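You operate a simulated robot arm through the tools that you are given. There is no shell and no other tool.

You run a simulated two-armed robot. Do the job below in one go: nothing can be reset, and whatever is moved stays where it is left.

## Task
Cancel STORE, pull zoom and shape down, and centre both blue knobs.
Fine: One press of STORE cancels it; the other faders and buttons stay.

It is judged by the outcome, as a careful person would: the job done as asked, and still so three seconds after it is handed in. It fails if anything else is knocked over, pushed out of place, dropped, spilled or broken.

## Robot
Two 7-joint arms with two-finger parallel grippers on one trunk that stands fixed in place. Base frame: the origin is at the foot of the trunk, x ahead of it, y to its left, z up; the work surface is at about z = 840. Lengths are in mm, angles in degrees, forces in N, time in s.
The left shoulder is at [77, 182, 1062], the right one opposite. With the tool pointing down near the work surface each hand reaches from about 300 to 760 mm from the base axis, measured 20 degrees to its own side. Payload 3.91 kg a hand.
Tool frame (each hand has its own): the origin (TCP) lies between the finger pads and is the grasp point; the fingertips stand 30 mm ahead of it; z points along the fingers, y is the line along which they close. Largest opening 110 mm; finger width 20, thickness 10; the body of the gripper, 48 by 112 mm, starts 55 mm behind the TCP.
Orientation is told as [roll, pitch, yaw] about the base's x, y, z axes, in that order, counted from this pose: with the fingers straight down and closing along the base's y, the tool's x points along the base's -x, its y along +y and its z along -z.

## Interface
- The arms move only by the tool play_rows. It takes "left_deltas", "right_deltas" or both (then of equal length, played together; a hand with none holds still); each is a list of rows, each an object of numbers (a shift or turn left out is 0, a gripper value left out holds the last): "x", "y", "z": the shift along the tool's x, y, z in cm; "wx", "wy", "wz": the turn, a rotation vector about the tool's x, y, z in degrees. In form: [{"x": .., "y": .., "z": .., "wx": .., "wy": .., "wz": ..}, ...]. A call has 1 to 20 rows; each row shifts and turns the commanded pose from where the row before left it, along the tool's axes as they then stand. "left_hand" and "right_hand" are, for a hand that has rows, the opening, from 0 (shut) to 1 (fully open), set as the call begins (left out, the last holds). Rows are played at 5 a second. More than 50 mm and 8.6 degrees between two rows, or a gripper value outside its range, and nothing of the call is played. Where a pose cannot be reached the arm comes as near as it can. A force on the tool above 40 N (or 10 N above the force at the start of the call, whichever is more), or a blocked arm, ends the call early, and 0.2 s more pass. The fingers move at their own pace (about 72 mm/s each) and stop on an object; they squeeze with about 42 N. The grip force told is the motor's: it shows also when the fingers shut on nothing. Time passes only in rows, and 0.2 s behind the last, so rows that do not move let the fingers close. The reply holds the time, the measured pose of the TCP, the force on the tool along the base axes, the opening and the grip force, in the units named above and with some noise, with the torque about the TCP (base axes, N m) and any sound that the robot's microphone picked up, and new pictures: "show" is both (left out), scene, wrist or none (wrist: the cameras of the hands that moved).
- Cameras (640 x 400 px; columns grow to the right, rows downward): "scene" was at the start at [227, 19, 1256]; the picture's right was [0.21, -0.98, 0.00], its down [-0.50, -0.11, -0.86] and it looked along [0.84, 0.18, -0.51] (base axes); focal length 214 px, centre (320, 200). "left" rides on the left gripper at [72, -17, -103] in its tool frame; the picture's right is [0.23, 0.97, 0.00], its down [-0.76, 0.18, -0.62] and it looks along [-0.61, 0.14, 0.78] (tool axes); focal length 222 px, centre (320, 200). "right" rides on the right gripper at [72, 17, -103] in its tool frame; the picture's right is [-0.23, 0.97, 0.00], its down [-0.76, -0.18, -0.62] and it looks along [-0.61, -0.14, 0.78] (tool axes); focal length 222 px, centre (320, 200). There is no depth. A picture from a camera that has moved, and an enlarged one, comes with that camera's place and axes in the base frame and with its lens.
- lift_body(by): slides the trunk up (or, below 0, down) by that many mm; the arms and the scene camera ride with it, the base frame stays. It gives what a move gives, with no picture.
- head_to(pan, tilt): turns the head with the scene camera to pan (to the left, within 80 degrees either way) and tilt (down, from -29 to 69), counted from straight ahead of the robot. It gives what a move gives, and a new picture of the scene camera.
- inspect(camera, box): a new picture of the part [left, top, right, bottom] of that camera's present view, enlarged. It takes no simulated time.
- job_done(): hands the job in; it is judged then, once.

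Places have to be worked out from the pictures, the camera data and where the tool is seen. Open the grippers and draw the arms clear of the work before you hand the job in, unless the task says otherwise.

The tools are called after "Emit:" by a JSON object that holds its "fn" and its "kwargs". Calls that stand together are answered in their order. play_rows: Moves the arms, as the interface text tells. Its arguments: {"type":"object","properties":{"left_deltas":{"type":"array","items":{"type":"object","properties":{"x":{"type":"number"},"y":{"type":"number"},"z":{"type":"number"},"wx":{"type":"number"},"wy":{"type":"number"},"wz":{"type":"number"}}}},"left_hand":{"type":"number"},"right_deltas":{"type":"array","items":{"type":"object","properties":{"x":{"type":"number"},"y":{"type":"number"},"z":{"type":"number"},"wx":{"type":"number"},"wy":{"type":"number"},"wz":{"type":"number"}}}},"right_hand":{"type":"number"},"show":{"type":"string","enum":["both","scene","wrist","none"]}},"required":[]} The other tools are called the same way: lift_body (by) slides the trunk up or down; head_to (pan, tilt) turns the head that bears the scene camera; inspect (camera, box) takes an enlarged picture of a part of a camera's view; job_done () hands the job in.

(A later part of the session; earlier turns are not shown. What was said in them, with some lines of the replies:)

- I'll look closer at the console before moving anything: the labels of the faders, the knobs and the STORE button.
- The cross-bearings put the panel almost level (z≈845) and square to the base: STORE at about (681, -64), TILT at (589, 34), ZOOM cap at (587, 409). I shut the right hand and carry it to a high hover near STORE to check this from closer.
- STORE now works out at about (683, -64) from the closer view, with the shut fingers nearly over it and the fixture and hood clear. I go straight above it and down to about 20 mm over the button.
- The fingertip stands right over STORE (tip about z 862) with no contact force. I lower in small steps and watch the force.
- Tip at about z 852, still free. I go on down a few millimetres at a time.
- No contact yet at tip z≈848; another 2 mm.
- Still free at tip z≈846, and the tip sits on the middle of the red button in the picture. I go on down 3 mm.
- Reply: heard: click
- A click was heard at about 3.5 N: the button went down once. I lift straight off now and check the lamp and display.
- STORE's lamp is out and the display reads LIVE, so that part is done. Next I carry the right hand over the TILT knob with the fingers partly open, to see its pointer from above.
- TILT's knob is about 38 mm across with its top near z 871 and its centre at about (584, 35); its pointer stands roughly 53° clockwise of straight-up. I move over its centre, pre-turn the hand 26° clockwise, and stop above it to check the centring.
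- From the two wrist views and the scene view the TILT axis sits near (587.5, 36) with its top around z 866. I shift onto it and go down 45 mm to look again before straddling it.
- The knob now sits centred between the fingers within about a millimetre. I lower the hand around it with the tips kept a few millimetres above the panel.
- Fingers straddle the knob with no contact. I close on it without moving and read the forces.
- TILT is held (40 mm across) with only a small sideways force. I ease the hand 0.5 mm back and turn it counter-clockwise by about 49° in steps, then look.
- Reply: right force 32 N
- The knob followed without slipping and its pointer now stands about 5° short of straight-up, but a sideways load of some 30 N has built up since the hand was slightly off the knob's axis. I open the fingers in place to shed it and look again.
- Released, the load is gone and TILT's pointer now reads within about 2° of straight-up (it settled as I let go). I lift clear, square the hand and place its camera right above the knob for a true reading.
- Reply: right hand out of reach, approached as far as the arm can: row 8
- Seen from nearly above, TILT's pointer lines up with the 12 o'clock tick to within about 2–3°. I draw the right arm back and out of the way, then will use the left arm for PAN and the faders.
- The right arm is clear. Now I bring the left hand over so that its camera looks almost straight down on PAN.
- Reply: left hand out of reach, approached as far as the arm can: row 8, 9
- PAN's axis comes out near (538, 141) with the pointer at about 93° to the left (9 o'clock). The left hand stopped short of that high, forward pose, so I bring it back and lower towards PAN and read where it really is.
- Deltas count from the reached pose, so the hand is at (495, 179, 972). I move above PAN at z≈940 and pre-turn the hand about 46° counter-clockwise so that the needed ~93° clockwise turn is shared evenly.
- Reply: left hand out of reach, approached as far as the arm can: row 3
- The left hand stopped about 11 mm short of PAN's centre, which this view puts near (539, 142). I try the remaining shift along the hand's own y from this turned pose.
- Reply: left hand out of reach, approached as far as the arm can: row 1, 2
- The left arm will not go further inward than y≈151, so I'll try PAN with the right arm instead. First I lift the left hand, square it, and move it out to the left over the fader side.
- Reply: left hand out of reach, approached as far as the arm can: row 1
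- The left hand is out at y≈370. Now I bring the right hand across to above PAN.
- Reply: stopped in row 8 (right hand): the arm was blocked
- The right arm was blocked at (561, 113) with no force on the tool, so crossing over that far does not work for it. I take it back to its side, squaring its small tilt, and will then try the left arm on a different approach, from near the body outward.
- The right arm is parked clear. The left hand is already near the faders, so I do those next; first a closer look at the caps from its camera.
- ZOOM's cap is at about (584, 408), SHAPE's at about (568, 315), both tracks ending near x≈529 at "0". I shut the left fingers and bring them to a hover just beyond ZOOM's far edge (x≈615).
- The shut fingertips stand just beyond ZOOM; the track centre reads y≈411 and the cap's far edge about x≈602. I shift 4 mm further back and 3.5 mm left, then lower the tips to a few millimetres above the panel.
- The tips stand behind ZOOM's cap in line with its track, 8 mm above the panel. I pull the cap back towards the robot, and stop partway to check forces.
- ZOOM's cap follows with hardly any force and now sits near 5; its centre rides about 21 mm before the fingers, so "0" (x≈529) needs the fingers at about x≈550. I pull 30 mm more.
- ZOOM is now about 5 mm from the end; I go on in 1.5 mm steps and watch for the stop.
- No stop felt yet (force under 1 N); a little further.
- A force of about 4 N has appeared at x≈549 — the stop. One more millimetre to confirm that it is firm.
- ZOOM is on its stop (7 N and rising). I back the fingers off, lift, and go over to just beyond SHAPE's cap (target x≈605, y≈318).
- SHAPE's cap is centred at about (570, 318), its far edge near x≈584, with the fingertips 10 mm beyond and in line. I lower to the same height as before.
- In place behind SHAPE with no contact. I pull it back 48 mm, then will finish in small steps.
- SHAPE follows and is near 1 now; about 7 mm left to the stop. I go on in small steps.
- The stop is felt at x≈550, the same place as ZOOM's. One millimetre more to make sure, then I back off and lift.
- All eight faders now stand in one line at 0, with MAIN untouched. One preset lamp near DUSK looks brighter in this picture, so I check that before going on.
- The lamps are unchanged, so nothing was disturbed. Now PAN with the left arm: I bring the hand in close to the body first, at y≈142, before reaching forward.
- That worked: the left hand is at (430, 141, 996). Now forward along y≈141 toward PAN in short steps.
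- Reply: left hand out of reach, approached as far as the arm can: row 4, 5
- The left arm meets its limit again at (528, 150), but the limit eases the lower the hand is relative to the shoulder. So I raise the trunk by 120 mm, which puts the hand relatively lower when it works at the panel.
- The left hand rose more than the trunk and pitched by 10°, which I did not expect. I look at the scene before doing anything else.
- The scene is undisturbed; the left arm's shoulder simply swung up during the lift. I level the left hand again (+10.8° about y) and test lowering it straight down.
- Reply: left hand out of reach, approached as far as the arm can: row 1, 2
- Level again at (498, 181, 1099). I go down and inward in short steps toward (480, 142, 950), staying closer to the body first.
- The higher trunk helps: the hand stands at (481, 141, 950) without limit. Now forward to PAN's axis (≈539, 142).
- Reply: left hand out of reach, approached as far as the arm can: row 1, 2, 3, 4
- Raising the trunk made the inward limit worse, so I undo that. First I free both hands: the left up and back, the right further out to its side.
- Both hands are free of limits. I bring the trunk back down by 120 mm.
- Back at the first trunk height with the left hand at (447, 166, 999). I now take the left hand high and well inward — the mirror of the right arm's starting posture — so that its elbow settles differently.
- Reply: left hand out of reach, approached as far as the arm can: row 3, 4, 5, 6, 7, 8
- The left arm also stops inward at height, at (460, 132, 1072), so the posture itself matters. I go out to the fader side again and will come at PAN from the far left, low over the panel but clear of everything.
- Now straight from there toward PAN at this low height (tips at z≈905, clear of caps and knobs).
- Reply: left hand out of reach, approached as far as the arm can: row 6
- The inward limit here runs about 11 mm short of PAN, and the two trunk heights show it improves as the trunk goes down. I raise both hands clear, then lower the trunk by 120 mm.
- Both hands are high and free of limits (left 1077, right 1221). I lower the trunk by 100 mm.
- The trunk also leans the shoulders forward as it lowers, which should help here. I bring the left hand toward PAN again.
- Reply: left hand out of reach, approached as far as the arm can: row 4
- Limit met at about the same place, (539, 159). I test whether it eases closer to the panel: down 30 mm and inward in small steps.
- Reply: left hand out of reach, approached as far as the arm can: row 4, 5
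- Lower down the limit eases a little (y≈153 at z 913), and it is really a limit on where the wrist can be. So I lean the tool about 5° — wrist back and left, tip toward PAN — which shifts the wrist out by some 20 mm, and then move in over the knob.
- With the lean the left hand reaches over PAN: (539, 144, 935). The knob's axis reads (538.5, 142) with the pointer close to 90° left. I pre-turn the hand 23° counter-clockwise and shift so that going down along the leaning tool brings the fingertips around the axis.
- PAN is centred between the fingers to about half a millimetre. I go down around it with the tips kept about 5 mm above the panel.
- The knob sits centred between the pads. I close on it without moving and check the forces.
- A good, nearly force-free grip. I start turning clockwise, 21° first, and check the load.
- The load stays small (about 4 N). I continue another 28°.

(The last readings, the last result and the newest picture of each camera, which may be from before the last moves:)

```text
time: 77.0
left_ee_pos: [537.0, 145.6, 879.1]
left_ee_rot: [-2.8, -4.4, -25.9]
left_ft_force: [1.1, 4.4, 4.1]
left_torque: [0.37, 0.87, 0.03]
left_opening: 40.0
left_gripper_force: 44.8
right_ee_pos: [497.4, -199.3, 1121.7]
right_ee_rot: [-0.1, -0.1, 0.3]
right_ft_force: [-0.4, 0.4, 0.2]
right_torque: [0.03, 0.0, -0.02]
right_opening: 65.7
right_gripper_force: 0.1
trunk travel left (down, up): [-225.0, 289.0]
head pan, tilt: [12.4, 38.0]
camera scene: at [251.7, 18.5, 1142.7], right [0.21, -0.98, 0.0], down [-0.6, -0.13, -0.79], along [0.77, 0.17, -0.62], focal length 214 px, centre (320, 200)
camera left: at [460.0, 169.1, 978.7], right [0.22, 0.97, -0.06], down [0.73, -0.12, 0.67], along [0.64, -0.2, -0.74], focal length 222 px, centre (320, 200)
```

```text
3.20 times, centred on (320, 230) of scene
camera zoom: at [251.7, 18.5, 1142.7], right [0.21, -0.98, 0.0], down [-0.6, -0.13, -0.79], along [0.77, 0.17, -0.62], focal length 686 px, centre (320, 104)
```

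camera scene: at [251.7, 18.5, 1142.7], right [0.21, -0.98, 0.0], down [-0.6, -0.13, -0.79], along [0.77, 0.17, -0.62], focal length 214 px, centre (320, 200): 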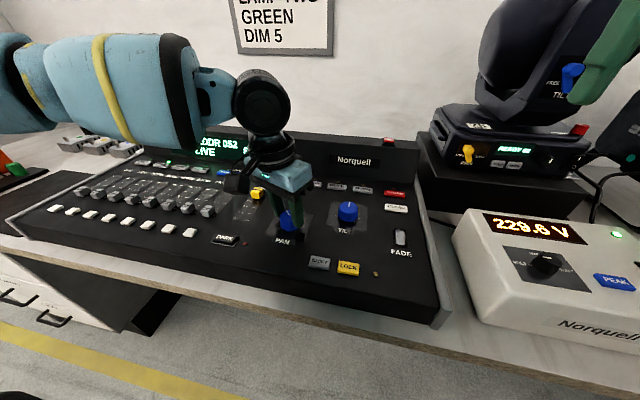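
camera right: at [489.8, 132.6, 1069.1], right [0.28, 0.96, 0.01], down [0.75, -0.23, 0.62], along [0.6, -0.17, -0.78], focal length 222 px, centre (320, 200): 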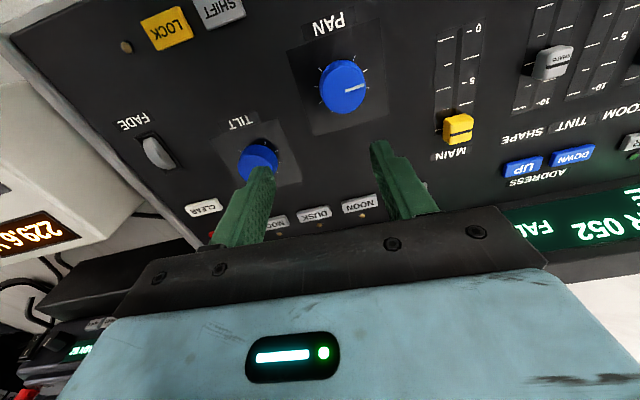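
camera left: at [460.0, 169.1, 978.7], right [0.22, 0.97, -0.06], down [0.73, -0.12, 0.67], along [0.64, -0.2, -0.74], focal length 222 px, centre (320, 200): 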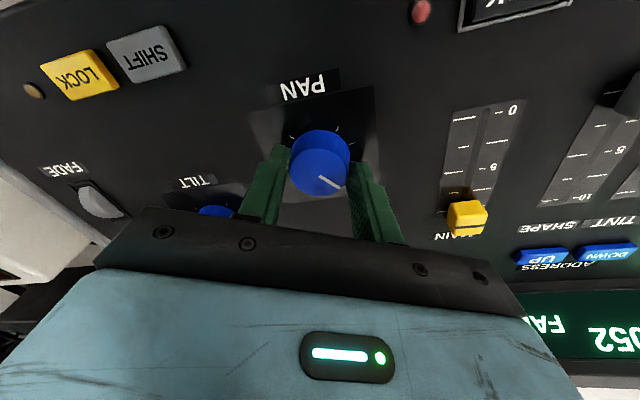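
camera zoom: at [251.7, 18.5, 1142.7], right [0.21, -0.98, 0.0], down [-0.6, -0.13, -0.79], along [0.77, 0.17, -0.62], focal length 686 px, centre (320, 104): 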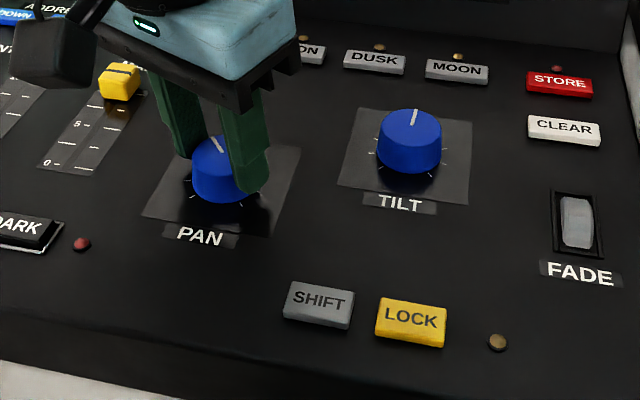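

No slip, only about 6 N of load, and the pointer now stands about 43° left. I carry on with the same grip: 35° more, then a closer look.

Emit:
{"fn": "play_rows", "kwargs": {"left_deltas": [{"wz": 7}, {"wz": 7}, {"wz": 7}, {"wz": 7}, {"wz": 7}], "left_hand": 0.0, "show": "both"}}

Emit:
{"fn": "inspect", "kwargs": {"camera": "left", "box": [190, 80, 450, 240]}}

Emit:
{"fn": "inspect", "kwargs": {"camera": "scene", "box": [220, 170, 420, 290]}}

```text
time: 78.2
left_ee_pos: [537.0, 144.2, 879.6]
left_ee_rot: [0.2, -5.3, -61.0]
left_ft_force: [6.9, 6.8, 4.6]
left_torque: [-0.19, 0.18, 0.03]
left_opening: 40.0
left_gripper_force: 45.5
right_ee_pos: [498.6, -198.7, 1121.0]
right_ee_rot: [-0.2, -0.1, 0.2]
right_ft_force: [0.0, 0.0, 0.5]
right_torque: [-0.01, -0.02, -0.01]
right_opening: 65.8
right_gripper_force: 0.1
trunk travel left (down, up): [-225.0, 289.0]
head pan, tilt: [12.4, 38.0]
camera scene: at [252.1, 18.8, 1142.6], right [0.21, -0.98, 0.0], down [-0.6, -0.13, -0.79], along [0.77, 0.17, -0.62], focal length 214 px, centre (320, 200)
camera left: at [483.0, 208.2, 976.9], right [0.74, 0.67, -0.02], down [0.49, -0.53, 0.69], along [0.45, -0.52, -0.72], focal length 222 px, centre (320, 200)
```

scene: 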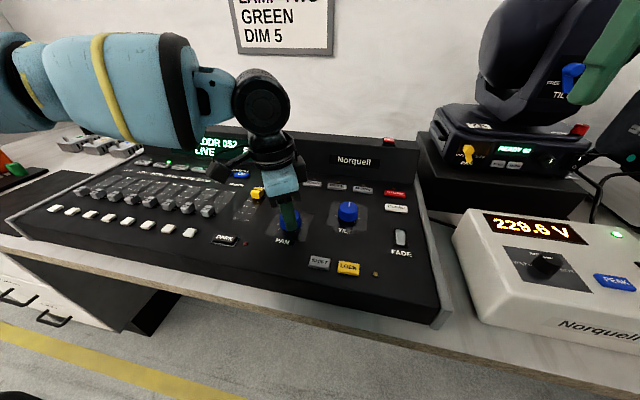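
left: 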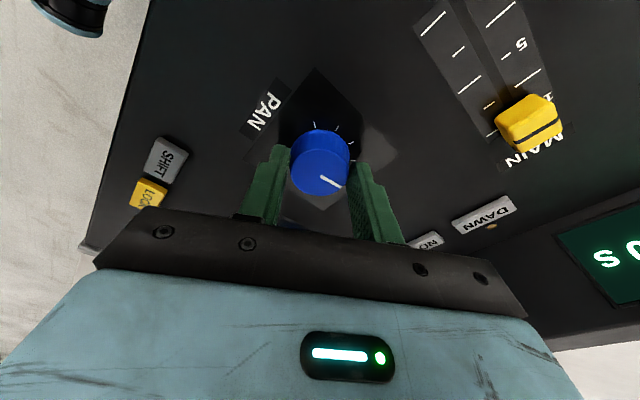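

```text
2.46 times, centred on (320, 160) of left
camera zoom: at [483.0, 208.2, 976.9], right [0.74, 0.67, -0.02], down [0.49, -0.53, 0.69], along [0.45, -0.52, -0.72], focal length 547 px, centre (320, 298)
```

zoom: 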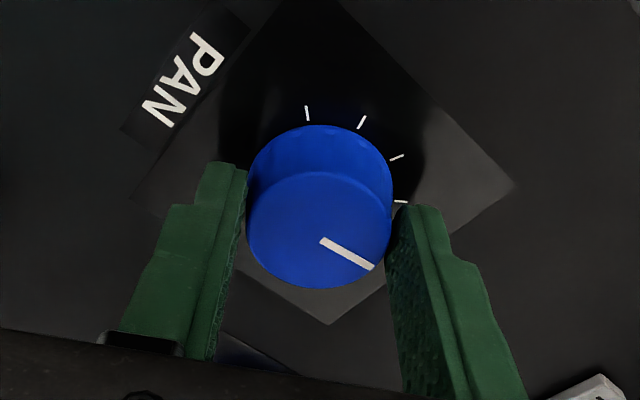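

```text
3.20 times, centred on (320, 230) of scene
camera zoom: at [252.1, 18.8, 1142.6], right [0.21, -0.98, 0.0], down [-0.6, -0.13, -0.79], along [0.77, 0.17, -0.62], focal length 686 px, centre (320, 104)
```

zoom: 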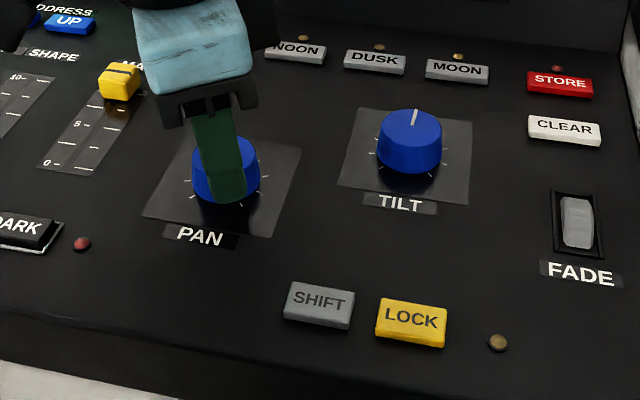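

The pointer is now about 7–9° left of straight-up. I turn 7.5° more and then let go to read it freely.

Emit:
{"fn": "play_rows", "kwargs": {"left_deltas": [{"wz": 4}, {"wz": 3.5}, {}], "left_hand": 0.0, "show": "none"}}

Emit:
{"fn": "play_rows", "kwargs": {"left_deltas": [{}, {}, {}], "left_hand": 0.6, "show": "wrist"}}

Emit:
{"fn": "inspect", "kwargs": {"camera": "left", "box": [190, 80, 450, 240]}}

Emit:
{"fn": "inspect", "kwargs": {"camera": "scene", "box": [220, 170, 420, 290]}}

```text
time: 79.0
left_ee_pos: [538.8, 145.1, 879.8]
left_ee_rot: [0.9, -5.1, -68.4]
left_ft_force: [8.4, 10.9, 6.2]
left_torque: [-0.22, -0.38, 0.08]
left_opening: 39.9
left_gripper_force: 44.1
right_ee_pos: [498.4, -198.8, 1120.1]
right_ee_rot: [-0.1, -0.2, 0.2]
right_ft_force: [1.0, -0.2, 0.2]
right_torque: [0.03, 0.02, -0.03]
right_opening: 66.1
right_gripper_force: 0.1
trunk travel left (down, up): [-225.0, 289.0]
head pan, tilt: [12.4, 38.0]
```

```text
time: 79.8
left_ee_pos: [537.8, 143.5, 879.2]
left_ee_rot: [0.8, -4.9, -68.4]
left_ft_force: [-0.4, 0.0, -0.6]
left_torque: [0.0, 0.01, -0.02]
left_opening: 66.1
left_gripper_force: 0.0
right_ee_pos: [499.1, -200.2, 1120.2]
right_ee_rot: [-0.1, -0.2, 0.3]
right_ft_force: [-0.5, -0.1, 0.3]
right_torque: [-0.02, 0.01, 0.02]
right_opening: 66.0
right_gripper_force: 0.0
trunk travel left (down, up): [-225.0, 289.0]
head pan, tilt: [12.4, 38.0]
camera left: at [490.0, 212.9, 976.7], right [0.82, 0.57, -0.01], down [0.42, -0.59, 0.69], along [0.39, -0.57, -0.72], focal length 222 px, centre (320, 200)
```

left: 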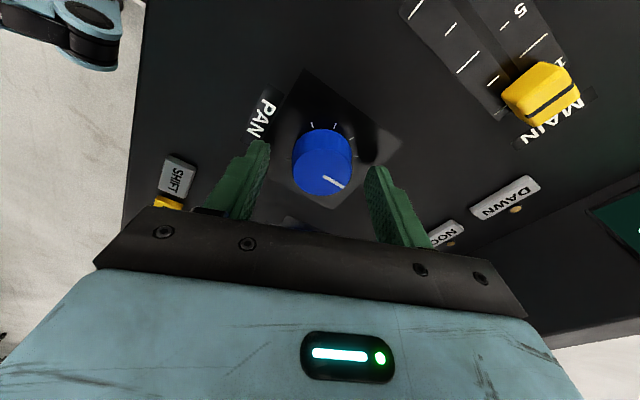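

```text
2.46 times, centred on (320, 160) of left
camera zoom: at [490.0, 212.9, 976.7], right [0.82, 0.57, -0.01], down [0.42, -0.59, 0.69], along [0.39, -0.57, -0.72], focal length 547 px, centre (320, 298)
```

zoom: 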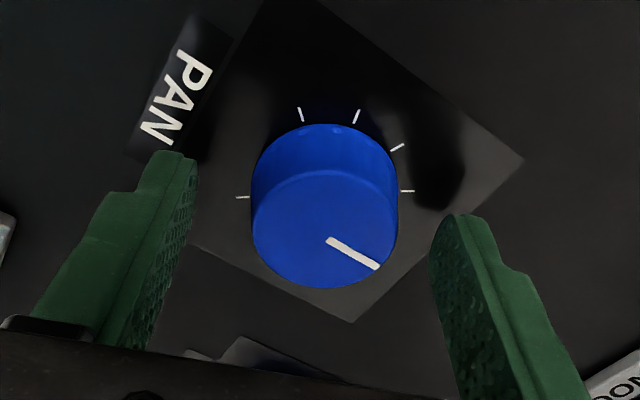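

```text
3.20 times, centred on (320, 230) of scene
camera zoom: at [251.8, 18.3, 1142.6], right [0.21, -0.98, 0.0], down [-0.6, -0.13, -0.79], along [0.77, 0.17, -0.62], focal length 686 px, centre (320, 104)
```

zoom: 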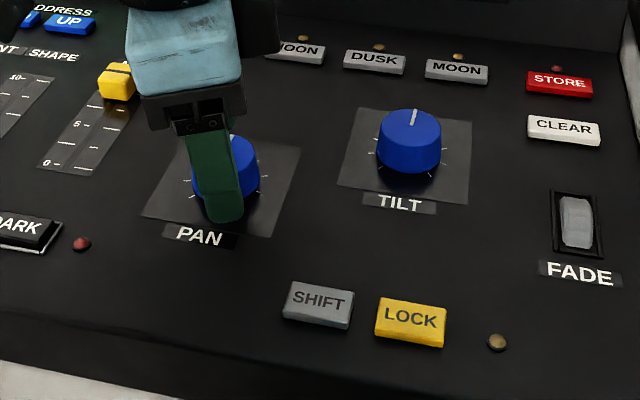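

PAN is released and its pointer reads close to straight-up, but I want a cleaner view. I lift the left hand along the tool, unwind its turn and lean, and move it out to the left.

Emit:
{"fn": "play_rows", "kwargs": {"left_deltas": [{"z": -2.0}, {"z": -2.5}, {"z": -2.5}, {"z": -2.5}, {"wz": -7.6}, {"wz": -7.6}, {"wz": -7.6}, {"wz": -7.6}, {"wz": -7.6}, {"wz": -7.6}, {"wz": -7.6}, {"wz": -7.6}, {"wz": -7.6}, {"y": 3.0, "z": -1.5}, {"y": 3.0, "z": -1.0, "wx": -2.2, "wy": 1.3}, {"y": 3.0, "wx": -2.1, "wy": 1.3}, {"y": 3.0}, {"x": 1.5, "y": 3.0}, {"x": 1.5, "y": 3.0}], "left_hand": 0.6, "show": "both"}}

Emit:
{"fn": "inspect", "kwargs": {"camera": "scene", "box": [250, 185, 390, 265]}}

```text
time: 83.8
left_ee_pos: [502.8, 334.7, 993.0]
left_ee_rot: [-0.2, 0.1, 0.0]
left_ft_force: [-0.9, 0.7, 0.1]
left_torque: [0.02, 0.01, -0.04]
left_opening: 66.0
left_gripper_force: 0.1
right_ee_pos: [497.1, -200.2, 1120.3]
right_ee_rot: [0.0, -0.1, 0.2]
right_ft_force: [0.7, 0.2, -0.3]
right_torque: [0.01, 0.0, -0.03]
right_opening: 66.3
right_gripper_force: 0.0
trunk travel left (down, up): [-225.0, 289.0]
head pan, tilt: [12.4, 38.0]
camera scene: at [251.5, 18.5, 1142.7], right [0.21, -0.98, 0.0], down [-0.6, -0.13, -0.79], along [0.77, 0.17, -0.62], focal length 214 px, centre (320, 200)
camera left: at [428.9, 317.5, 1097.4], right [-0.23, 0.97, 0.0], down [0.76, 0.18, 0.62], along [0.61, 0.14, -0.78], focal length 222 px, centre (320, 200)
```

scene: 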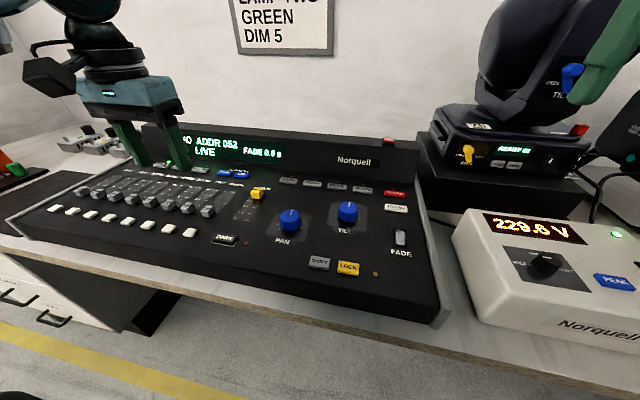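
left: 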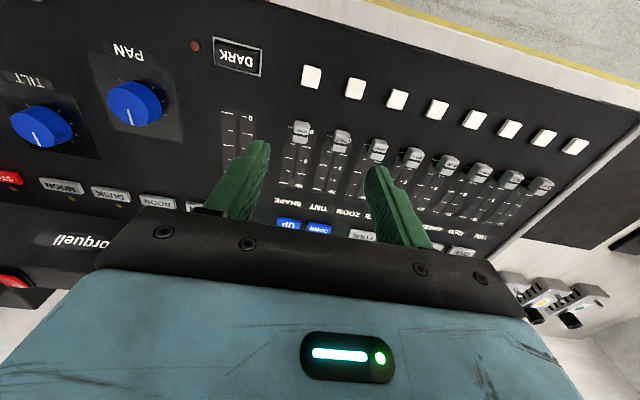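

```text
4.57 times, centred on (320, 225) of scene
camera zoom: at [251.5, 18.5, 1142.7], right [0.21, -0.98, 0.0], down [-0.6, -0.13, -0.79], along [0.77, 0.17, -0.62], focal length 980 px, centre (320, 86)
```

zoom: 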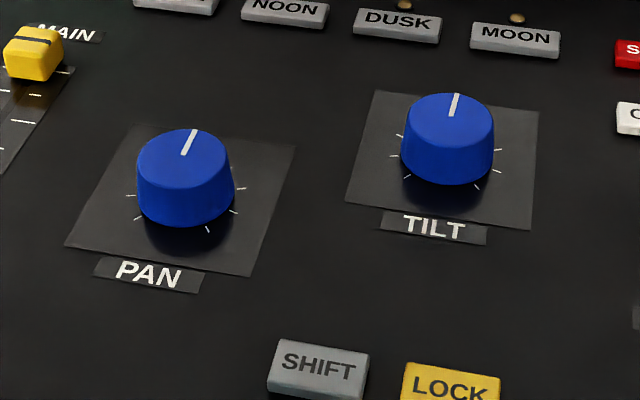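

Both knobs look close to straight-up from here. I enlarge each for an exact reading.

Emit:
{"fn": "inspect", "kwargs": {"camera": "scene", "box": [268, 198, 316, 228]}}

Emit:
{"fn": "inspect", "kwargs": {"camera": "scene", "box": [324, 192, 372, 222]}}

Emit:
{"fn": "inspect", "kwargs": {"camera": "left", "box": [0, 60, 200, 185]}}

```text
13.33 times, centred on (292, 213) of scene
camera zoom: at [251.5, 18.5, 1142.7], right [0.21, -0.98, 0.0], down [-0.6, -0.13, -0.79], along [0.77, 0.17, -0.62], focal length 2860 px, centre (693, 27)
```

zoom: 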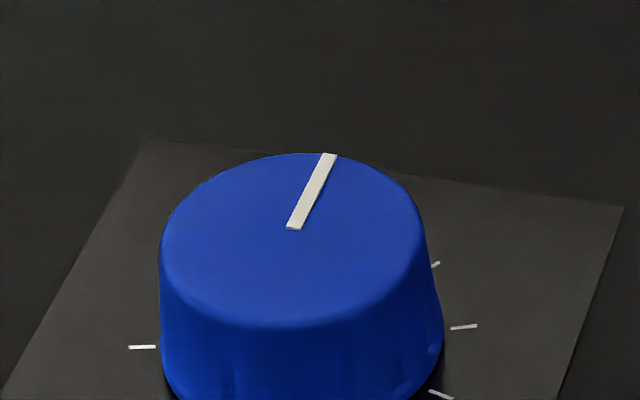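

```text
13.33 times, centred on (348, 207) of scene
camera zoom: at [251.5, 18.5, 1142.7], right [0.21, -0.98, 0.0], down [-0.6, -0.13, -0.79], along [0.77, 0.17, -0.62], focal length 2860 px, centre (-53, 107)
```

zoom: 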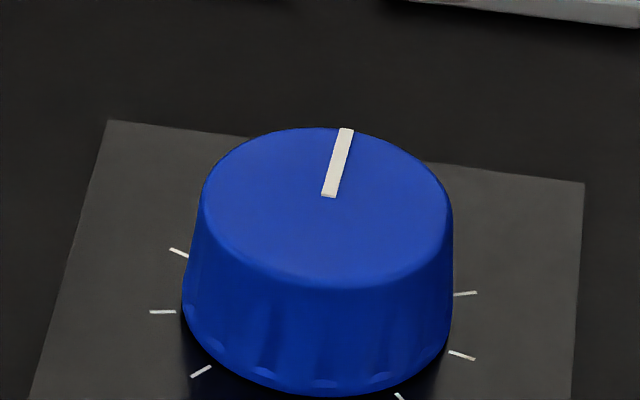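

```text
3.20 times, centred on (100, 122) of left
camera zoom: at [428.9, 317.5, 1097.4], right [-0.23, 0.97, 0.0], down [0.76, 0.18, 0.62], along [0.61, 0.14, -0.78], focal length 711 px, centre (1024, 448)
```

zoom: 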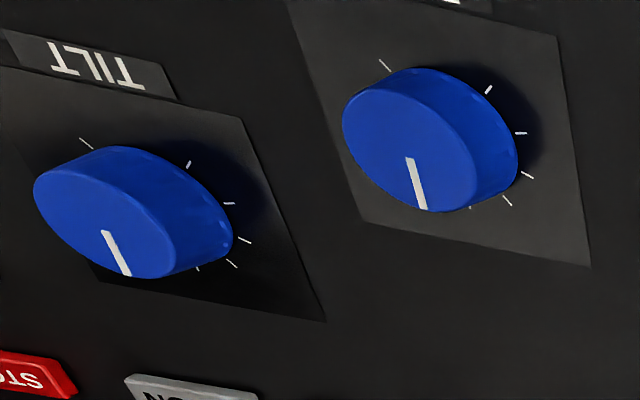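

Enlarged and worked out against the plate edges, PAN's pointer is within about 1° of straight-up and TILT's about 2.4° clockwise of it. I'll trim TILT too; first I bring the trunk back to its first height so the right elbow keeps well above the supply box.

Emit:
{"fn": "lift_body", "kwargs": {"by": 100}}

Emit:
{"fn": "play_rows", "kwargs": {"right_deltas": [{"x": -0.5, "y": 2.5, "z": 2.0}, {"x": -1.0, "y": 3.0, "z": 2.5}, {"x": -1.0, "y": 3.0, "z": 2.5}, {"x": -1.0, "y": 3.0, "z": 2.5}, {"x": -1.0, "y": 3.0, "z": 2.5}, {"x": -1.2, "y": 3.0, "z": 2.5}, {"x": -1.2, "y": 3.0, "z": 2.5}, {"x": -1.3, "y": 2.9, "z": 2.5}, {"x": -1.0, "z": 2.5}, {"z": 2.0}, {}], "right_hand": 0.6, "show": "both"}}

Emit:
{"fn": "inspect", "kwargs": {"camera": "right", "box": [190, 60, 450, 220]}}

```text
time: 85.2
left_ee_pos: [502.9, 333.6, 1094.1]
left_ee_rot: [0.0, 0.0, 0.1]
left_ft_force: [-0.7, 1.4, -0.5]
left_torque: [0.04, 0.01, -0.01]
left_opening: 65.9
left_gripper_force: 0.1
right_ee_pos: [498.8, -199.7, 1220.0]
right_ee_rot: [-0.1, -0.1, 0.2]
right_ft_force: [0.3, -0.5, 0.0]
right_torque: [0.0, -0.01, -0.01]
right_opening: 66.1
right_gripper_force: 0.0
trunk travel left (down, up): [-325.0, 189.0]
head pan, tilt: [12.4, 38.0]
```

```text
time: 87.5
left_ee_pos: [502.4, 333.3, 1093.3]
left_ee_rot: [-0.1, 0.0, 0.0]
left_ft_force: [0.3, -0.3, -0.3]
left_torque: [-0.01, -0.01, 0.03]
left_opening: 65.9
left_gripper_force: 0.1
right_ee_pos: [590.5, 35.7, 978.9]
right_ee_rot: [-0.1, -0.1, 0.1]
right_ft_force: [-0.4, 1.0, 1.0]
right_torque: [-0.01, 0.0, -0.01]
right_opening: 66.0
right_gripper_force: 0.1
trunk travel left (down, up): [-325.0, 189.0]
head pan, tilt: [12.4, 38.0]
camera scene: at [223.1, 18.0, 1244.7], right [0.21, -0.98, 0.0], down [-0.6, -0.13, -0.79], along [0.77, 0.17, -0.62], focal length 214 px, centre (320, 200)
camera right: at [517.6, 52.0, 1082.6], right [0.22, 0.97, 0.0], down [0.76, -0.18, 0.62], along [0.61, -0.14, -0.78], focal length 222 px, centre (320, 200)
```

scene: 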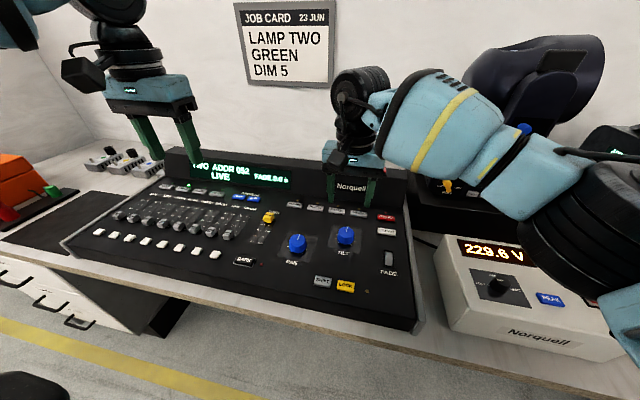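
right: 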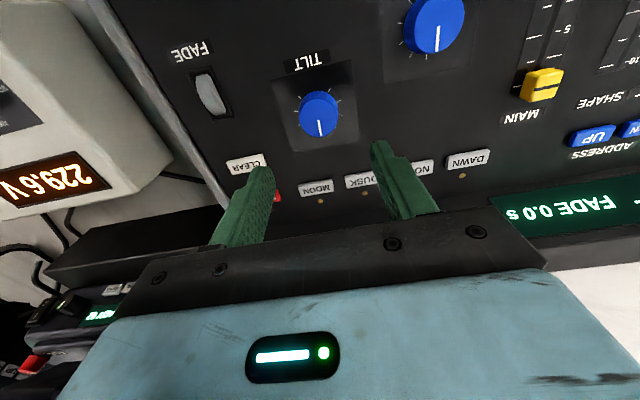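

```text
2.46 times, centred on (320, 140) of right
camera zoom: at [517.6, 52.0, 1082.6], right [0.22, 0.97, 0.0], down [0.76, -0.18, 0.62], along [0.61, -0.14, -0.78], focal length 547 px, centre (320, 348)
```

zoom: 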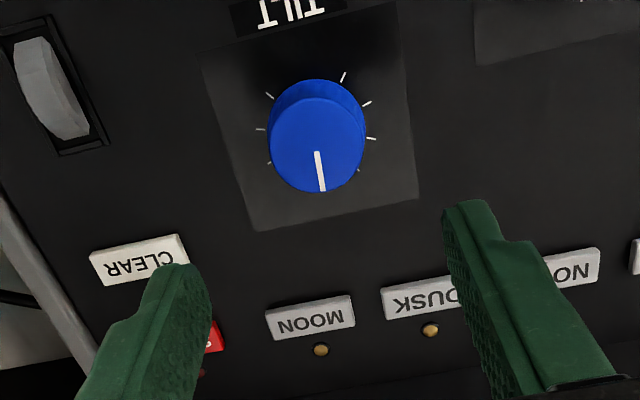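

The right hand is over TILT again at (590.5, 35.7). I shift 1.5 mm onto the known axis (590, 34) and lower to just above the knob for a centring check.

Emit:
{"fn": "play_rows", "kwargs": {"right_deltas": [{"x": 0.07, "y": -0.15, "z": 2.0}, {"z": 2.5}, {"z": 2.5}, {}], "right_hand": 0.6, "show": "wrist"}}

Emit:
{"fn": "inspect", "kwargs": {"camera": "right", "box": [190, 80, 450, 240]}}

```text
time: 88.5
left_ee_pos: [501.0, 333.9, 1094.3]
left_ee_rot: [-0.1, 0.0, -0.1]
left_ft_force: [0.4, -0.9, 0.3]
left_torque: [-0.01, 0.01, 0.01]
left_opening: 66.1
left_gripper_force: 0.1
right_ee_pos: [589.8, 34.4, 910.2]
right_ee_rot: [0.0, -0.1, 0.1]
right_ft_force: [-0.1, 0.2, 0.1]
right_torque: [0.02, 0.02, -0.01]
right_opening: 66.0
right_gripper_force: 0.0
trunk travel left (down, up): [-325.0, 189.0]
head pan, tilt: [12.4, 38.0]
camera right: at [516.6, 50.8, 1012.7], right [0.22, 0.97, 0.0], down [0.76, -0.18, 0.63], along [0.61, -0.14, -0.78], focal length 222 px, centre (320, 200)
```

right: 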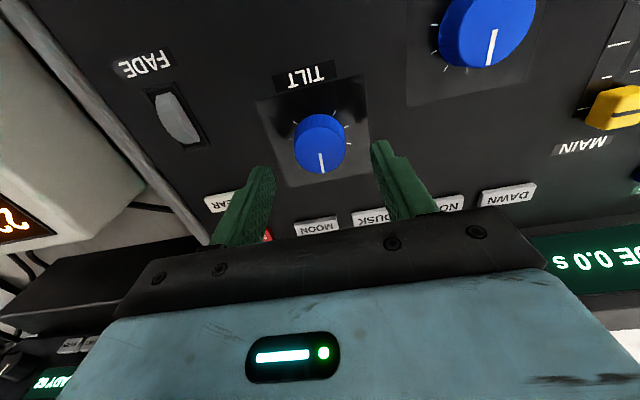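

```text
2.46 times, centred on (320, 160) of right
camera zoom: at [516.6, 50.8, 1012.7], right [0.22, 0.97, 0.0], down [0.76, -0.18, 0.63], along [0.61, -0.14, -0.78], focal length 547 px, centre (320, 298)
```

zoom: 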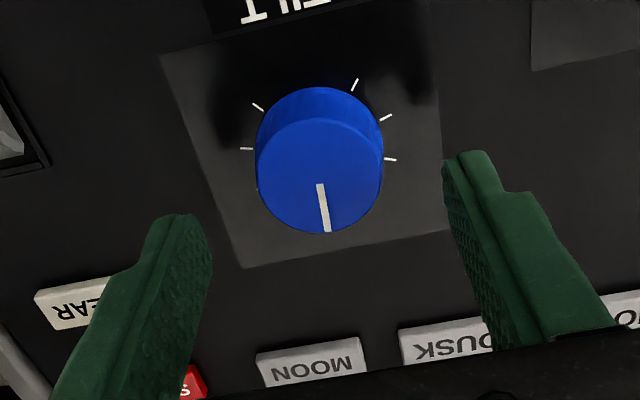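

Centred within half a millimetre; in this view the pointer reads 3–4° clockwise, and about 3° averaged over all the views. I lower around the knob, and close on it.

Emit:
{"fn": "play_rows", "kwargs": {"right_deltas": [{"z": 1.1}, {"z": 1.1}, {"z": 0.9}, {}], "right_hand": 0.6, "show": "none"}}

Emit:
{"fn": "play_rows", "kwargs": {"right_deltas": [{}, {}, {}], "right_hand": 0.0, "show": "wrist"}}

Emit:
{"fn": "inspect", "kwargs": {"camera": "right", "box": [190, 100, 450, 260]}}

```text
time: 89.5
left_ee_pos: [501.4, 333.2, 1093.7]
left_ee_rot: [-0.1, 0.0, 0.0]
left_ft_force: [0.7, 0.0, 1.0]
left_torque: [0.03, 0.02, 0.05]
left_opening: 66.0
left_gripper_force: 0.0
right_ee_pos: [591.4, 31.8, 879.1]
right_ee_rot: [-0.1, 0.0, 0.2]
right_ft_force: [0.2, -0.3, 0.2]
right_torque: [0.0, -0.01, 0.01]
right_opening: 65.9
right_gripper_force: 0.0
trunk travel left (down, up): [-325.0, 189.0]
head pan, tilt: [12.4, 38.0]
```

```text
time: 90.3
left_ee_pos: [502.2, 333.9, 1093.6]
left_ee_rot: [-0.1, 0.0, 0.0]
left_ft_force: [-0.7, -0.4, 0.3]
left_torque: [0.03, 0.05, -0.02]
left_opening: 65.7
left_gripper_force: 0.0
right_ee_pos: [590.5, 32.6, 879.4]
right_ee_rot: [0.0, -0.1, 0.2]
right_ft_force: [0.1, 6.9, -2.7]
right_torque: [0.39, -0.28, -0.02]
right_opening: 40.0
right_gripper_force: 45.4
trunk travel left (down, up): [-325.0, 189.0]
head pan, tilt: [12.4, 38.0]
camera right: at [517.1, 50.3, 982.7], right [0.22, 0.97, 0.0], down [0.76, -0.17, 0.62], along [0.61, -0.14, -0.78], focal length 222 px, centre (320, 200)
```

right: 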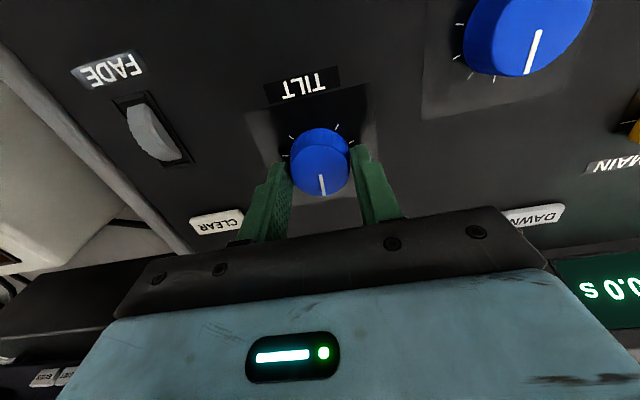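

```text
2.46 times, centred on (320, 180) of right
camera zoom: at [517.1, 50.3, 982.7], right [0.22, 0.97, 0.0], down [0.76, -0.17, 0.62], along [0.61, -0.14, -0.78], focal length 547 px, centre (320, 249)
```

zoom: 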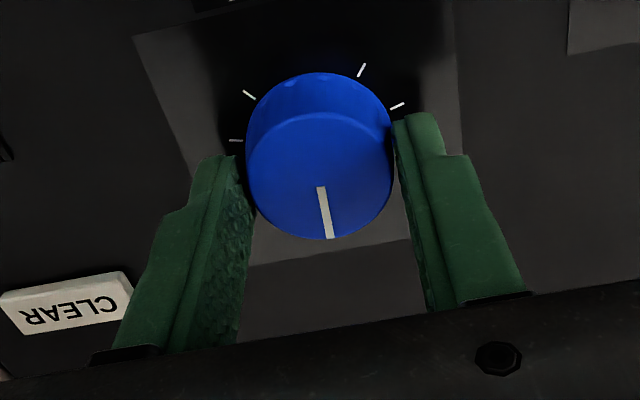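

Held with about 7 N sideways, a sign of being 0.7 mm off. Before turning I take a sharper picture of the pointer against the plate from here.

Emit:
{"fn": "inspect", "kwargs": {"camera": "right", "box": [280, 120, 360, 170]}}

Emit:
{"fn": "inspect", "kwargs": {"camera": "right", "box": [280, 150, 360, 200]}}

Emit:
{"fn": "inspect", "kwargs": {"camera": "scene", "box": [318, 212, 374, 247]}}

```text
8.00 times, centred on (320, 145) of right
camera zoom: at [517.1, 50.3, 982.7], right [0.22, 0.97, 0.0], down [0.76, -0.17, 0.62], along [0.61, -0.14, -0.78], focal length 1777 px, centre (320, 640)
```

zoom: 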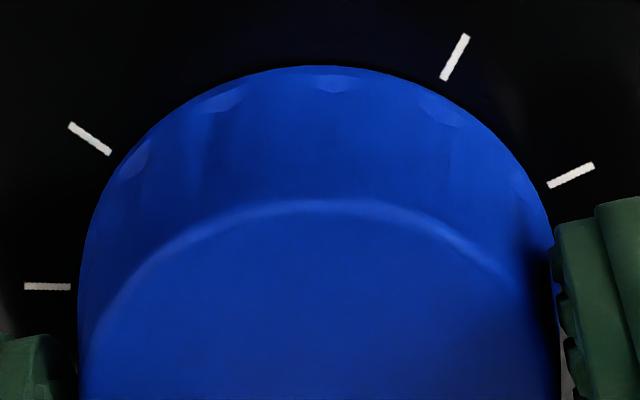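

```text
8.00 times, centred on (320, 175) of right
camera zoom: at [517.1, 50.3, 982.7], right [0.22, 0.97, 0.0], down [0.76, -0.17, 0.62], along [0.61, -0.14, -0.78], focal length 1777 px, centre (320, 400)
```

zoom: 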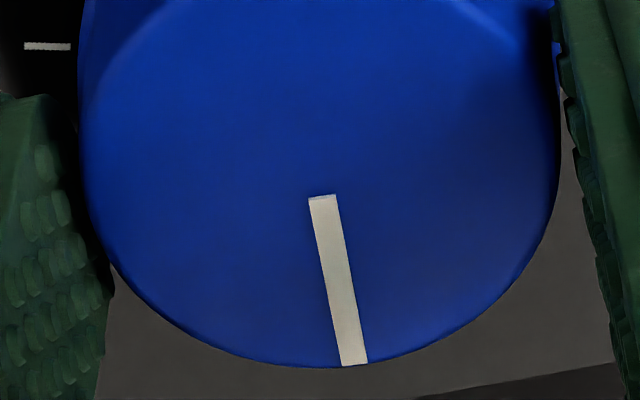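

```text
11.43 times, centred on (346, 230) of scene
camera zoom: at [223.4, 18.8, 1244.6], right [0.21, -0.98, 0.0], down [-0.6, -0.13, -0.79], along [0.77, 0.17, -0.62], focal length 2451 px, centre (23, -137)
```

zoom: 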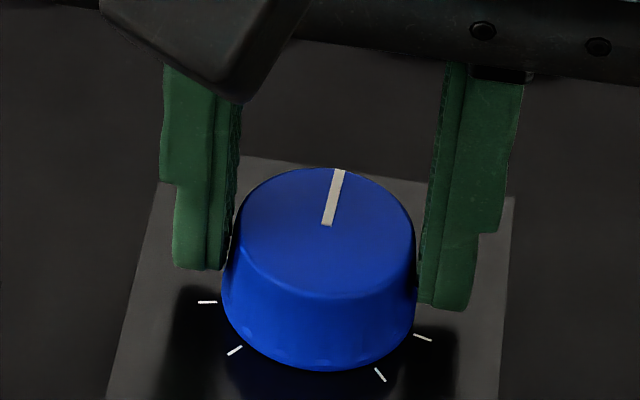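

From the ticks themselves the axis is (589.5, 33.8) and straight-up is exactly +x; the pointer averages about 2.5° clockwise. I ease 0.7 mm in +y and turn counter-clockwise by 2.5°, then open.

Emit:
{"fn": "play_rows", "kwargs": {"right_deltas": [{"y": 0.07}, {"wz": -1.3}, {"wz": -1.2}, {}], "right_hand": 0.0, "show": "none"}}

Emit:
{"fn": "play_rows", "kwargs": {"right_deltas": [{}, {}, {}], "right_hand": 0.6, "show": "wrist"}}

Emit:
{"fn": "inspect", "kwargs": {"camera": "right", "box": [280, 150, 360, 200]}}

Emit:
{"fn": "inspect", "kwargs": {"camera": "scene", "box": [318, 212, 374, 247]}}

```text
time: 91.3
left_ee_pos: [501.9, 334.0, 1093.6]
left_ee_rot: [0.0, 0.0, 0.0]
left_ft_force: [0.7, -0.5, 0.4]
left_torque: [0.0, -0.02, 0.01]
left_opening: 66.2
left_gripper_force: 0.1
right_ee_pos: [590.4, 34.2, 878.5]
right_ee_rot: [0.0, -0.2, 2.7]
right_ft_force: [4.4, 4.9, -0.7]
right_torque: [0.15, 0.2, 0.01]
right_opening: 40.0
right_gripper_force: 44.8
trunk travel left (down, up): [-325.0, 189.0]
head pan, tilt: [12.4, 38.0]
```

```text
time: 92.2
left_ee_pos: [501.3, 334.0, 1093.9]
left_ee_rot: [0.0, 0.1, 0.0]
left_ft_force: [0.0, 0.6, 0.3]
left_torque: [0.0, -0.01, 0.0]
left_opening: 66.2
left_gripper_force: 0.0
right_ee_pos: [589.4, 33.6, 878.7]
right_ee_rot: [-0.1, -0.1, 2.6]
right_ft_force: [-0.5, 0.2, -0.5]
right_torque: [0.0, 0.01, 0.0]
right_opening: 66.1
right_gripper_force: 0.1
trunk travel left (down, up): [-325.0, 189.0]
head pan, tilt: [12.4, 38.0]
camera right: at [516.0, 47.2, 982.8], right [0.18, 0.98, 0.0], down [0.77, -0.14, 0.62], along [0.61, -0.11, -0.78], focal length 222 px, centre (320, 200)
```

right: 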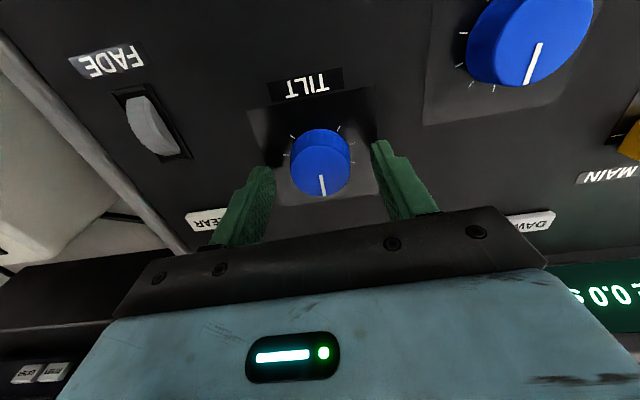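

```text
8.00 times, centred on (320, 175) of right
camera zoom: at [516.0, 47.2, 982.8], right [0.18, 0.98, 0.0], down [0.77, -0.14, 0.62], along [0.61, -0.11, -0.78], focal length 1777 px, centre (320, 400)
```

zoom: 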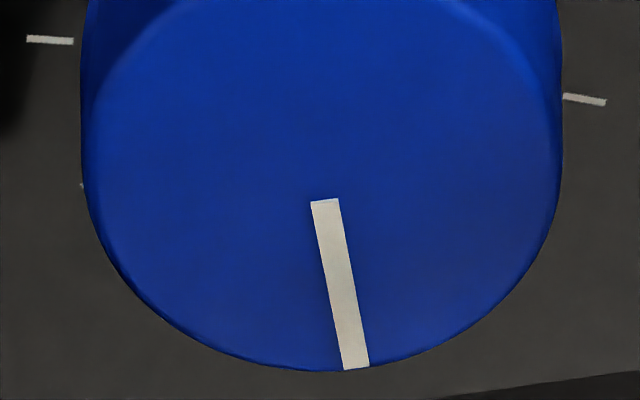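

```text
11.43 times, centred on (346, 230) of scene
camera zoom: at [223.2, 18.2, 1244.7], right [0.21, -0.98, 0.0], down [-0.6, -0.13, -0.79], along [0.77, 0.17, -0.62], focal length 2451 px, centre (23, -137)
```

zoom: 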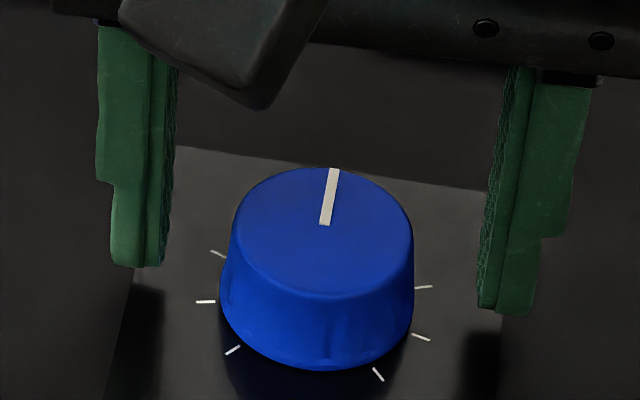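

TILT's pointer now reads 0 to −1°, as good as I can measure. I lift the right hand straight off, draw it back, and take one more reading of both knobs.

Emit:
{"fn": "play_rows", "kwargs": {"right_deltas": [{"z": -1.5}, {"z": -2.5}, {"z": -3.0}, {"x": 1.0, "y": -1.0, "z": -3.0, "wz": 2.6}, {"x": 1.5, "y": -2.5, "z": -3.0}, {"x": 1.5, "y": -3.0, "z": -3.0}, {"x": 1.5, "y": -3.0, "z": -3.0}, {"x": 1.5, "y": -3.0, "z": -2.0}, {"x": 1.0, "y": -3.0, "z": -1.0}, {"y": -3.0}], "right_hand": 0.6, "show": "scene"}}

Emit:
{"fn": "inspect", "kwargs": {"camera": "scene", "box": [270, 222, 326, 257]}}

Emit:
{"fn": "inspect", "kwargs": {"camera": "scene", "box": [318, 212, 374, 247]}}

```text
time: 94.3
left_ee_pos: [501.7, 332.6, 1093.5]
left_ee_rot: [0.0, 0.0, 0.0]
left_ft_force: [0.7, 0.2, -0.7]
left_torque: [0.0, -0.02, -0.04]
left_opening: 65.9
left_gripper_force: 0.1
right_ee_pos: [509.6, -151.5, 1099.9]
right_ee_rot: [-0.1, -0.1, 0.0]
right_ft_force: [-0.4, 0.1, -0.6]
right_torque: [-0.01, -0.01, 0.01]
right_opening: 65.9
right_gripper_force: 0.0
trunk travel left (down, up): [-325.0, 189.0]
head pan, tilt: [12.4, 38.0]
camera scene: at [223.3, 17.5, 1244.7], right [0.21, -0.98, 0.0], down [-0.6, -0.13, -0.79], along [0.77, 0.17, -0.62], focal length 214 px, centre (320, 200)
```

scene: 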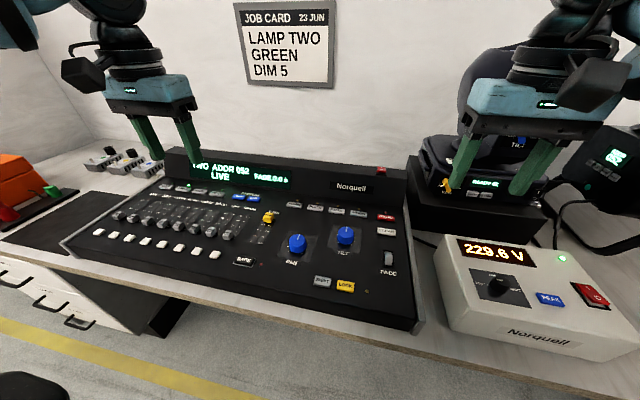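

```text
11.43 times, centred on (298, 240) of scene
camera zoom: at [223.3, 17.5, 1244.7], right [0.21, -0.98, 0.0], down [-0.6, -0.13, -0.79], along [0.77, 0.17, -0.62], focal length 2451 px, centre (571, -251)
```

zoom: 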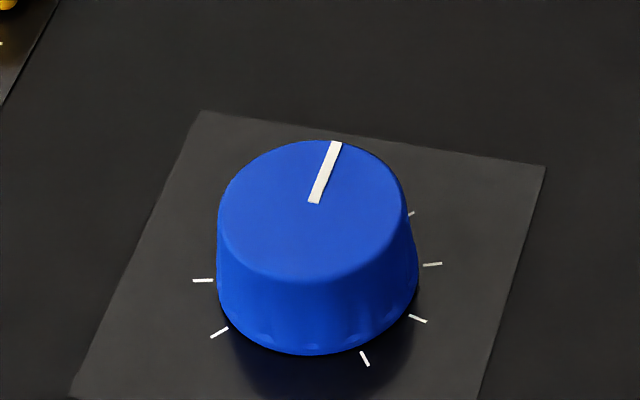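

```text
11.43 times, centred on (346, 230) of scene
camera zoom: at [223.3, 17.5, 1244.7], right [0.21, -0.98, 0.0], down [-0.6, -0.13, -0.79], along [0.77, 0.17, -0.62], focal length 2451 px, centre (23, -137)
```

zoom: 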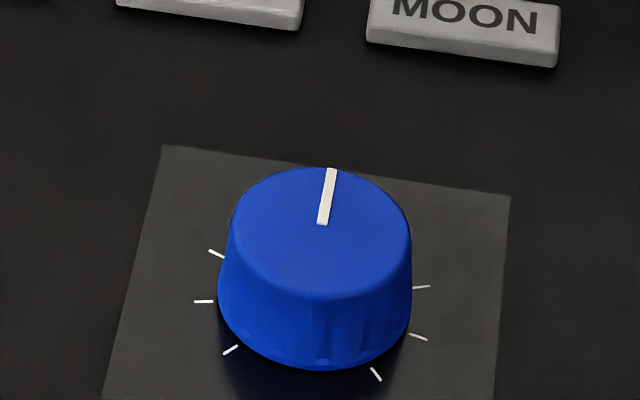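

Both pointers stand on their 12 o'clock ticks within about a degree. I open both hands fully and draw the arms back and up, clear of the console.

Emit:
{"fn": "play_rows", "kwargs": {"left_deltas": [{"x": 2.5, "z": -1.5}, {"x": 3.0, "z": -1.5}, {"x": 3.0, "z": -1.5}, {"x": 3.0, "z": -1.0}, {}], "right_deltas": [{"x": 2.5, "y": -1.0, "z": -1.5}, {"x": 2.5, "y": -1.5, "z": -1.5}, {"x": 2.5, "y": -1.5, "z": -1.5}, {"x": 2.0, "y": -1.5, "z": -1.0}, {}], "left_hand": 1.0, "right_hand": 1.0, "show": "both"}}

Emit:
{"fn": "inspect", "kwargs": {"camera": "scene", "box": [60, 140, 430, 340]}}

Emit:
{"fn": "inspect", "kwargs": {"camera": "scene", "box": [80, 170, 290, 290]}}

Emit:
{"fn": "inspect", "kwargs": {"camera": "scene", "box": [240, 180, 430, 300]}}

```text
time: 95.5
left_ee_pos: [386.3, 332.9, 1146.7]
left_ee_rot: [0.0, 0.1, 0.0]
left_ft_force: [0.2, 0.2, 0.3]
left_torque: [-0.04, -0.02, 0.02]
left_opening: 109.8
left_gripper_force: 0.1
right_ee_pos: [413.3, -206.5, 1152.9]
right_ee_rot: [-0.2, -0.1, -0.1]
right_ft_force: [0.1, -0.5, -0.8]
right_torque: [-0.03, 0.01, 0.05]
right_opening: 109.8
right_gripper_force: 0.0
trunk travel left (down, up): [-325.0, 189.0]
head pan, tilt: [12.4, 38.0]
camera scene: at [224.0, 18.2, 1244.5], right [0.21, -0.98, 0.0], down [-0.6, -0.13, -0.79], along [0.77, 0.17, -0.62], focal length 214 px, centre (320, 200)
camera right: at [340.6, -190.5, 1257.4], right [0.23, 0.97, 0.0], down [0.76, -0.18, 0.62], along [0.61, -0.14, -0.78], focal length 222 px, centre (320, 200)
camera left: at [313.3, 316.1, 1250.8], right [-0.23, 0.97, 0.0], down [0.76, 0.18, 0.62], along [0.61, 0.14, -0.78], focal length 222 px, centre (320, 200)
```

scene: 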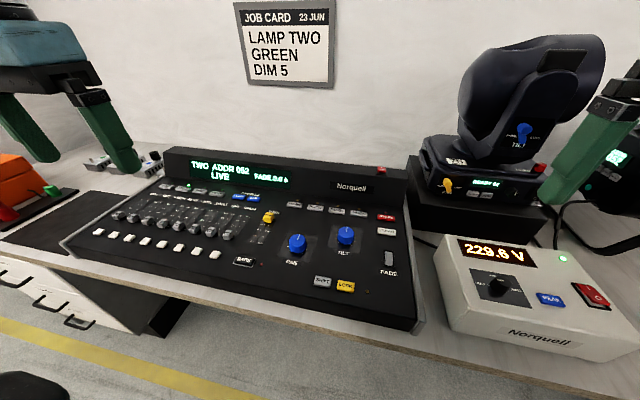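
right: 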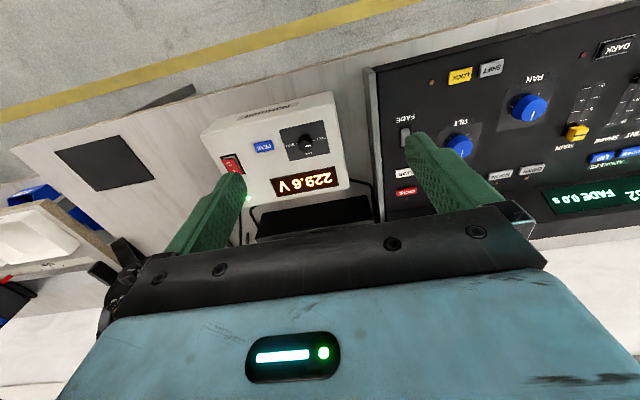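
left: 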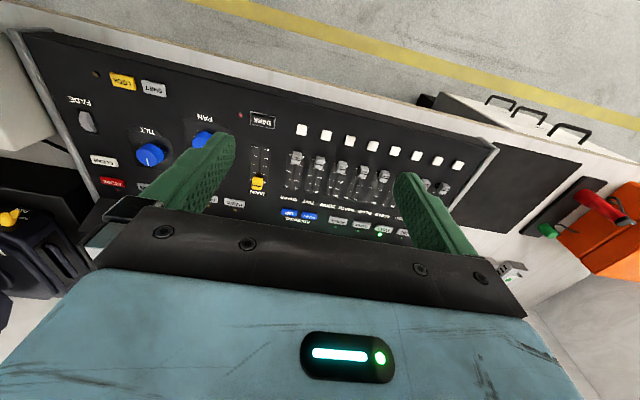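

```text
1.73 times, centred on (245, 240) of scene
camera zoom: at [224.0, 18.2, 1244.5], right [0.21, -0.98, 0.0], down [-0.6, -0.13, -0.79], along [0.77, 0.17, -0.62], focal length 371 px, centre (450, 131)
```

zoom: 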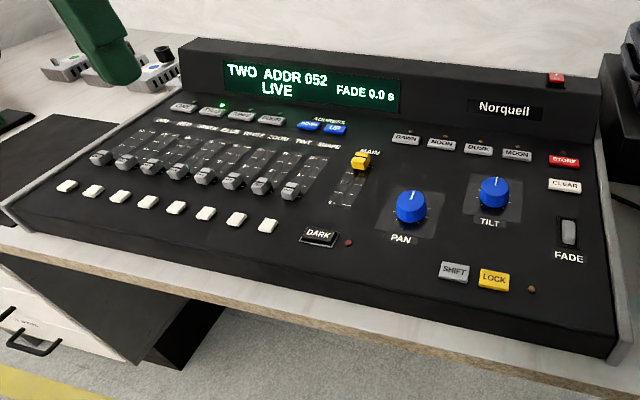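

```text
3.05 times, centred on (185, 230) of scene
camera zoom: at [224.0, 18.2, 1244.5], right [0.21, -0.98, 0.0], down [-0.6, -0.13, -0.79], along [0.77, 0.17, -0.62], focal length 654 px, centre (731, 109)
```

zoom: 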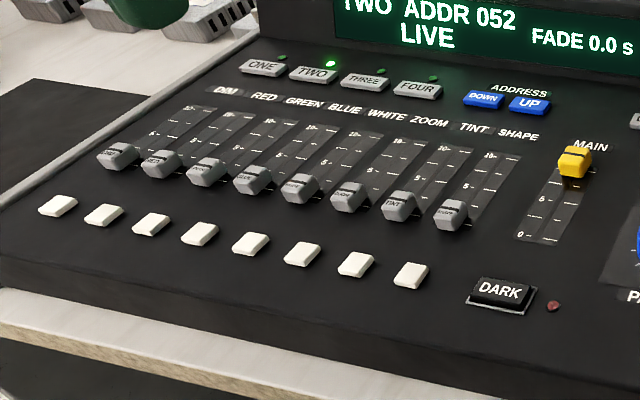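

```text
3.33 times, centred on (335, 240) of scene
camera zoom: at [224.0, 18.2, 1244.5], right [0.21, -0.98, 0.0], down [-0.6, -0.13, -0.79], along [0.77, 0.17, -0.62], focal length 715 px, centre (270, 67)
```

zoom: 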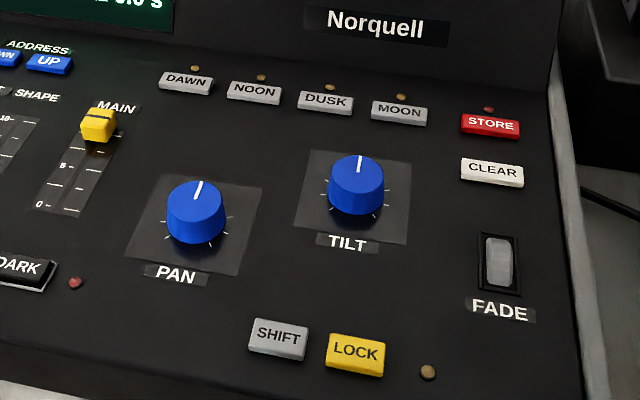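

The closing pictures show STORE's lamp out with the display on LIVE, and ZOOM and SHAPE at 0 in line with the other faders. PAN and TILT both point at their centre ticks, nothing else has changed, and both hands are open and clear. I hand the job in.

Emit:
{"fn": "job_done", "kwargs": {}}

```text
The job is handed in.
```

The console is set as you asked, and I've handed the job in:

- **STORE:** one press cancelled it. Its lamp is out and the display reads LIVE.
- **ZOOM and SHAPE:** both faders are pulled down to their stops at 0.
- **PAN and TILT:** both knobs point to their 12 o'clock ticks, to within about a degree or two as measured from the pictures. TILT needed a small second trim.

The last pictures show the other faders, the buttons and everything around the console unchanged. Both grippers are open and the arms are drawn back clear of the console. The trunk is back at its starting height, and the head is still tilted a little further down than at the start.
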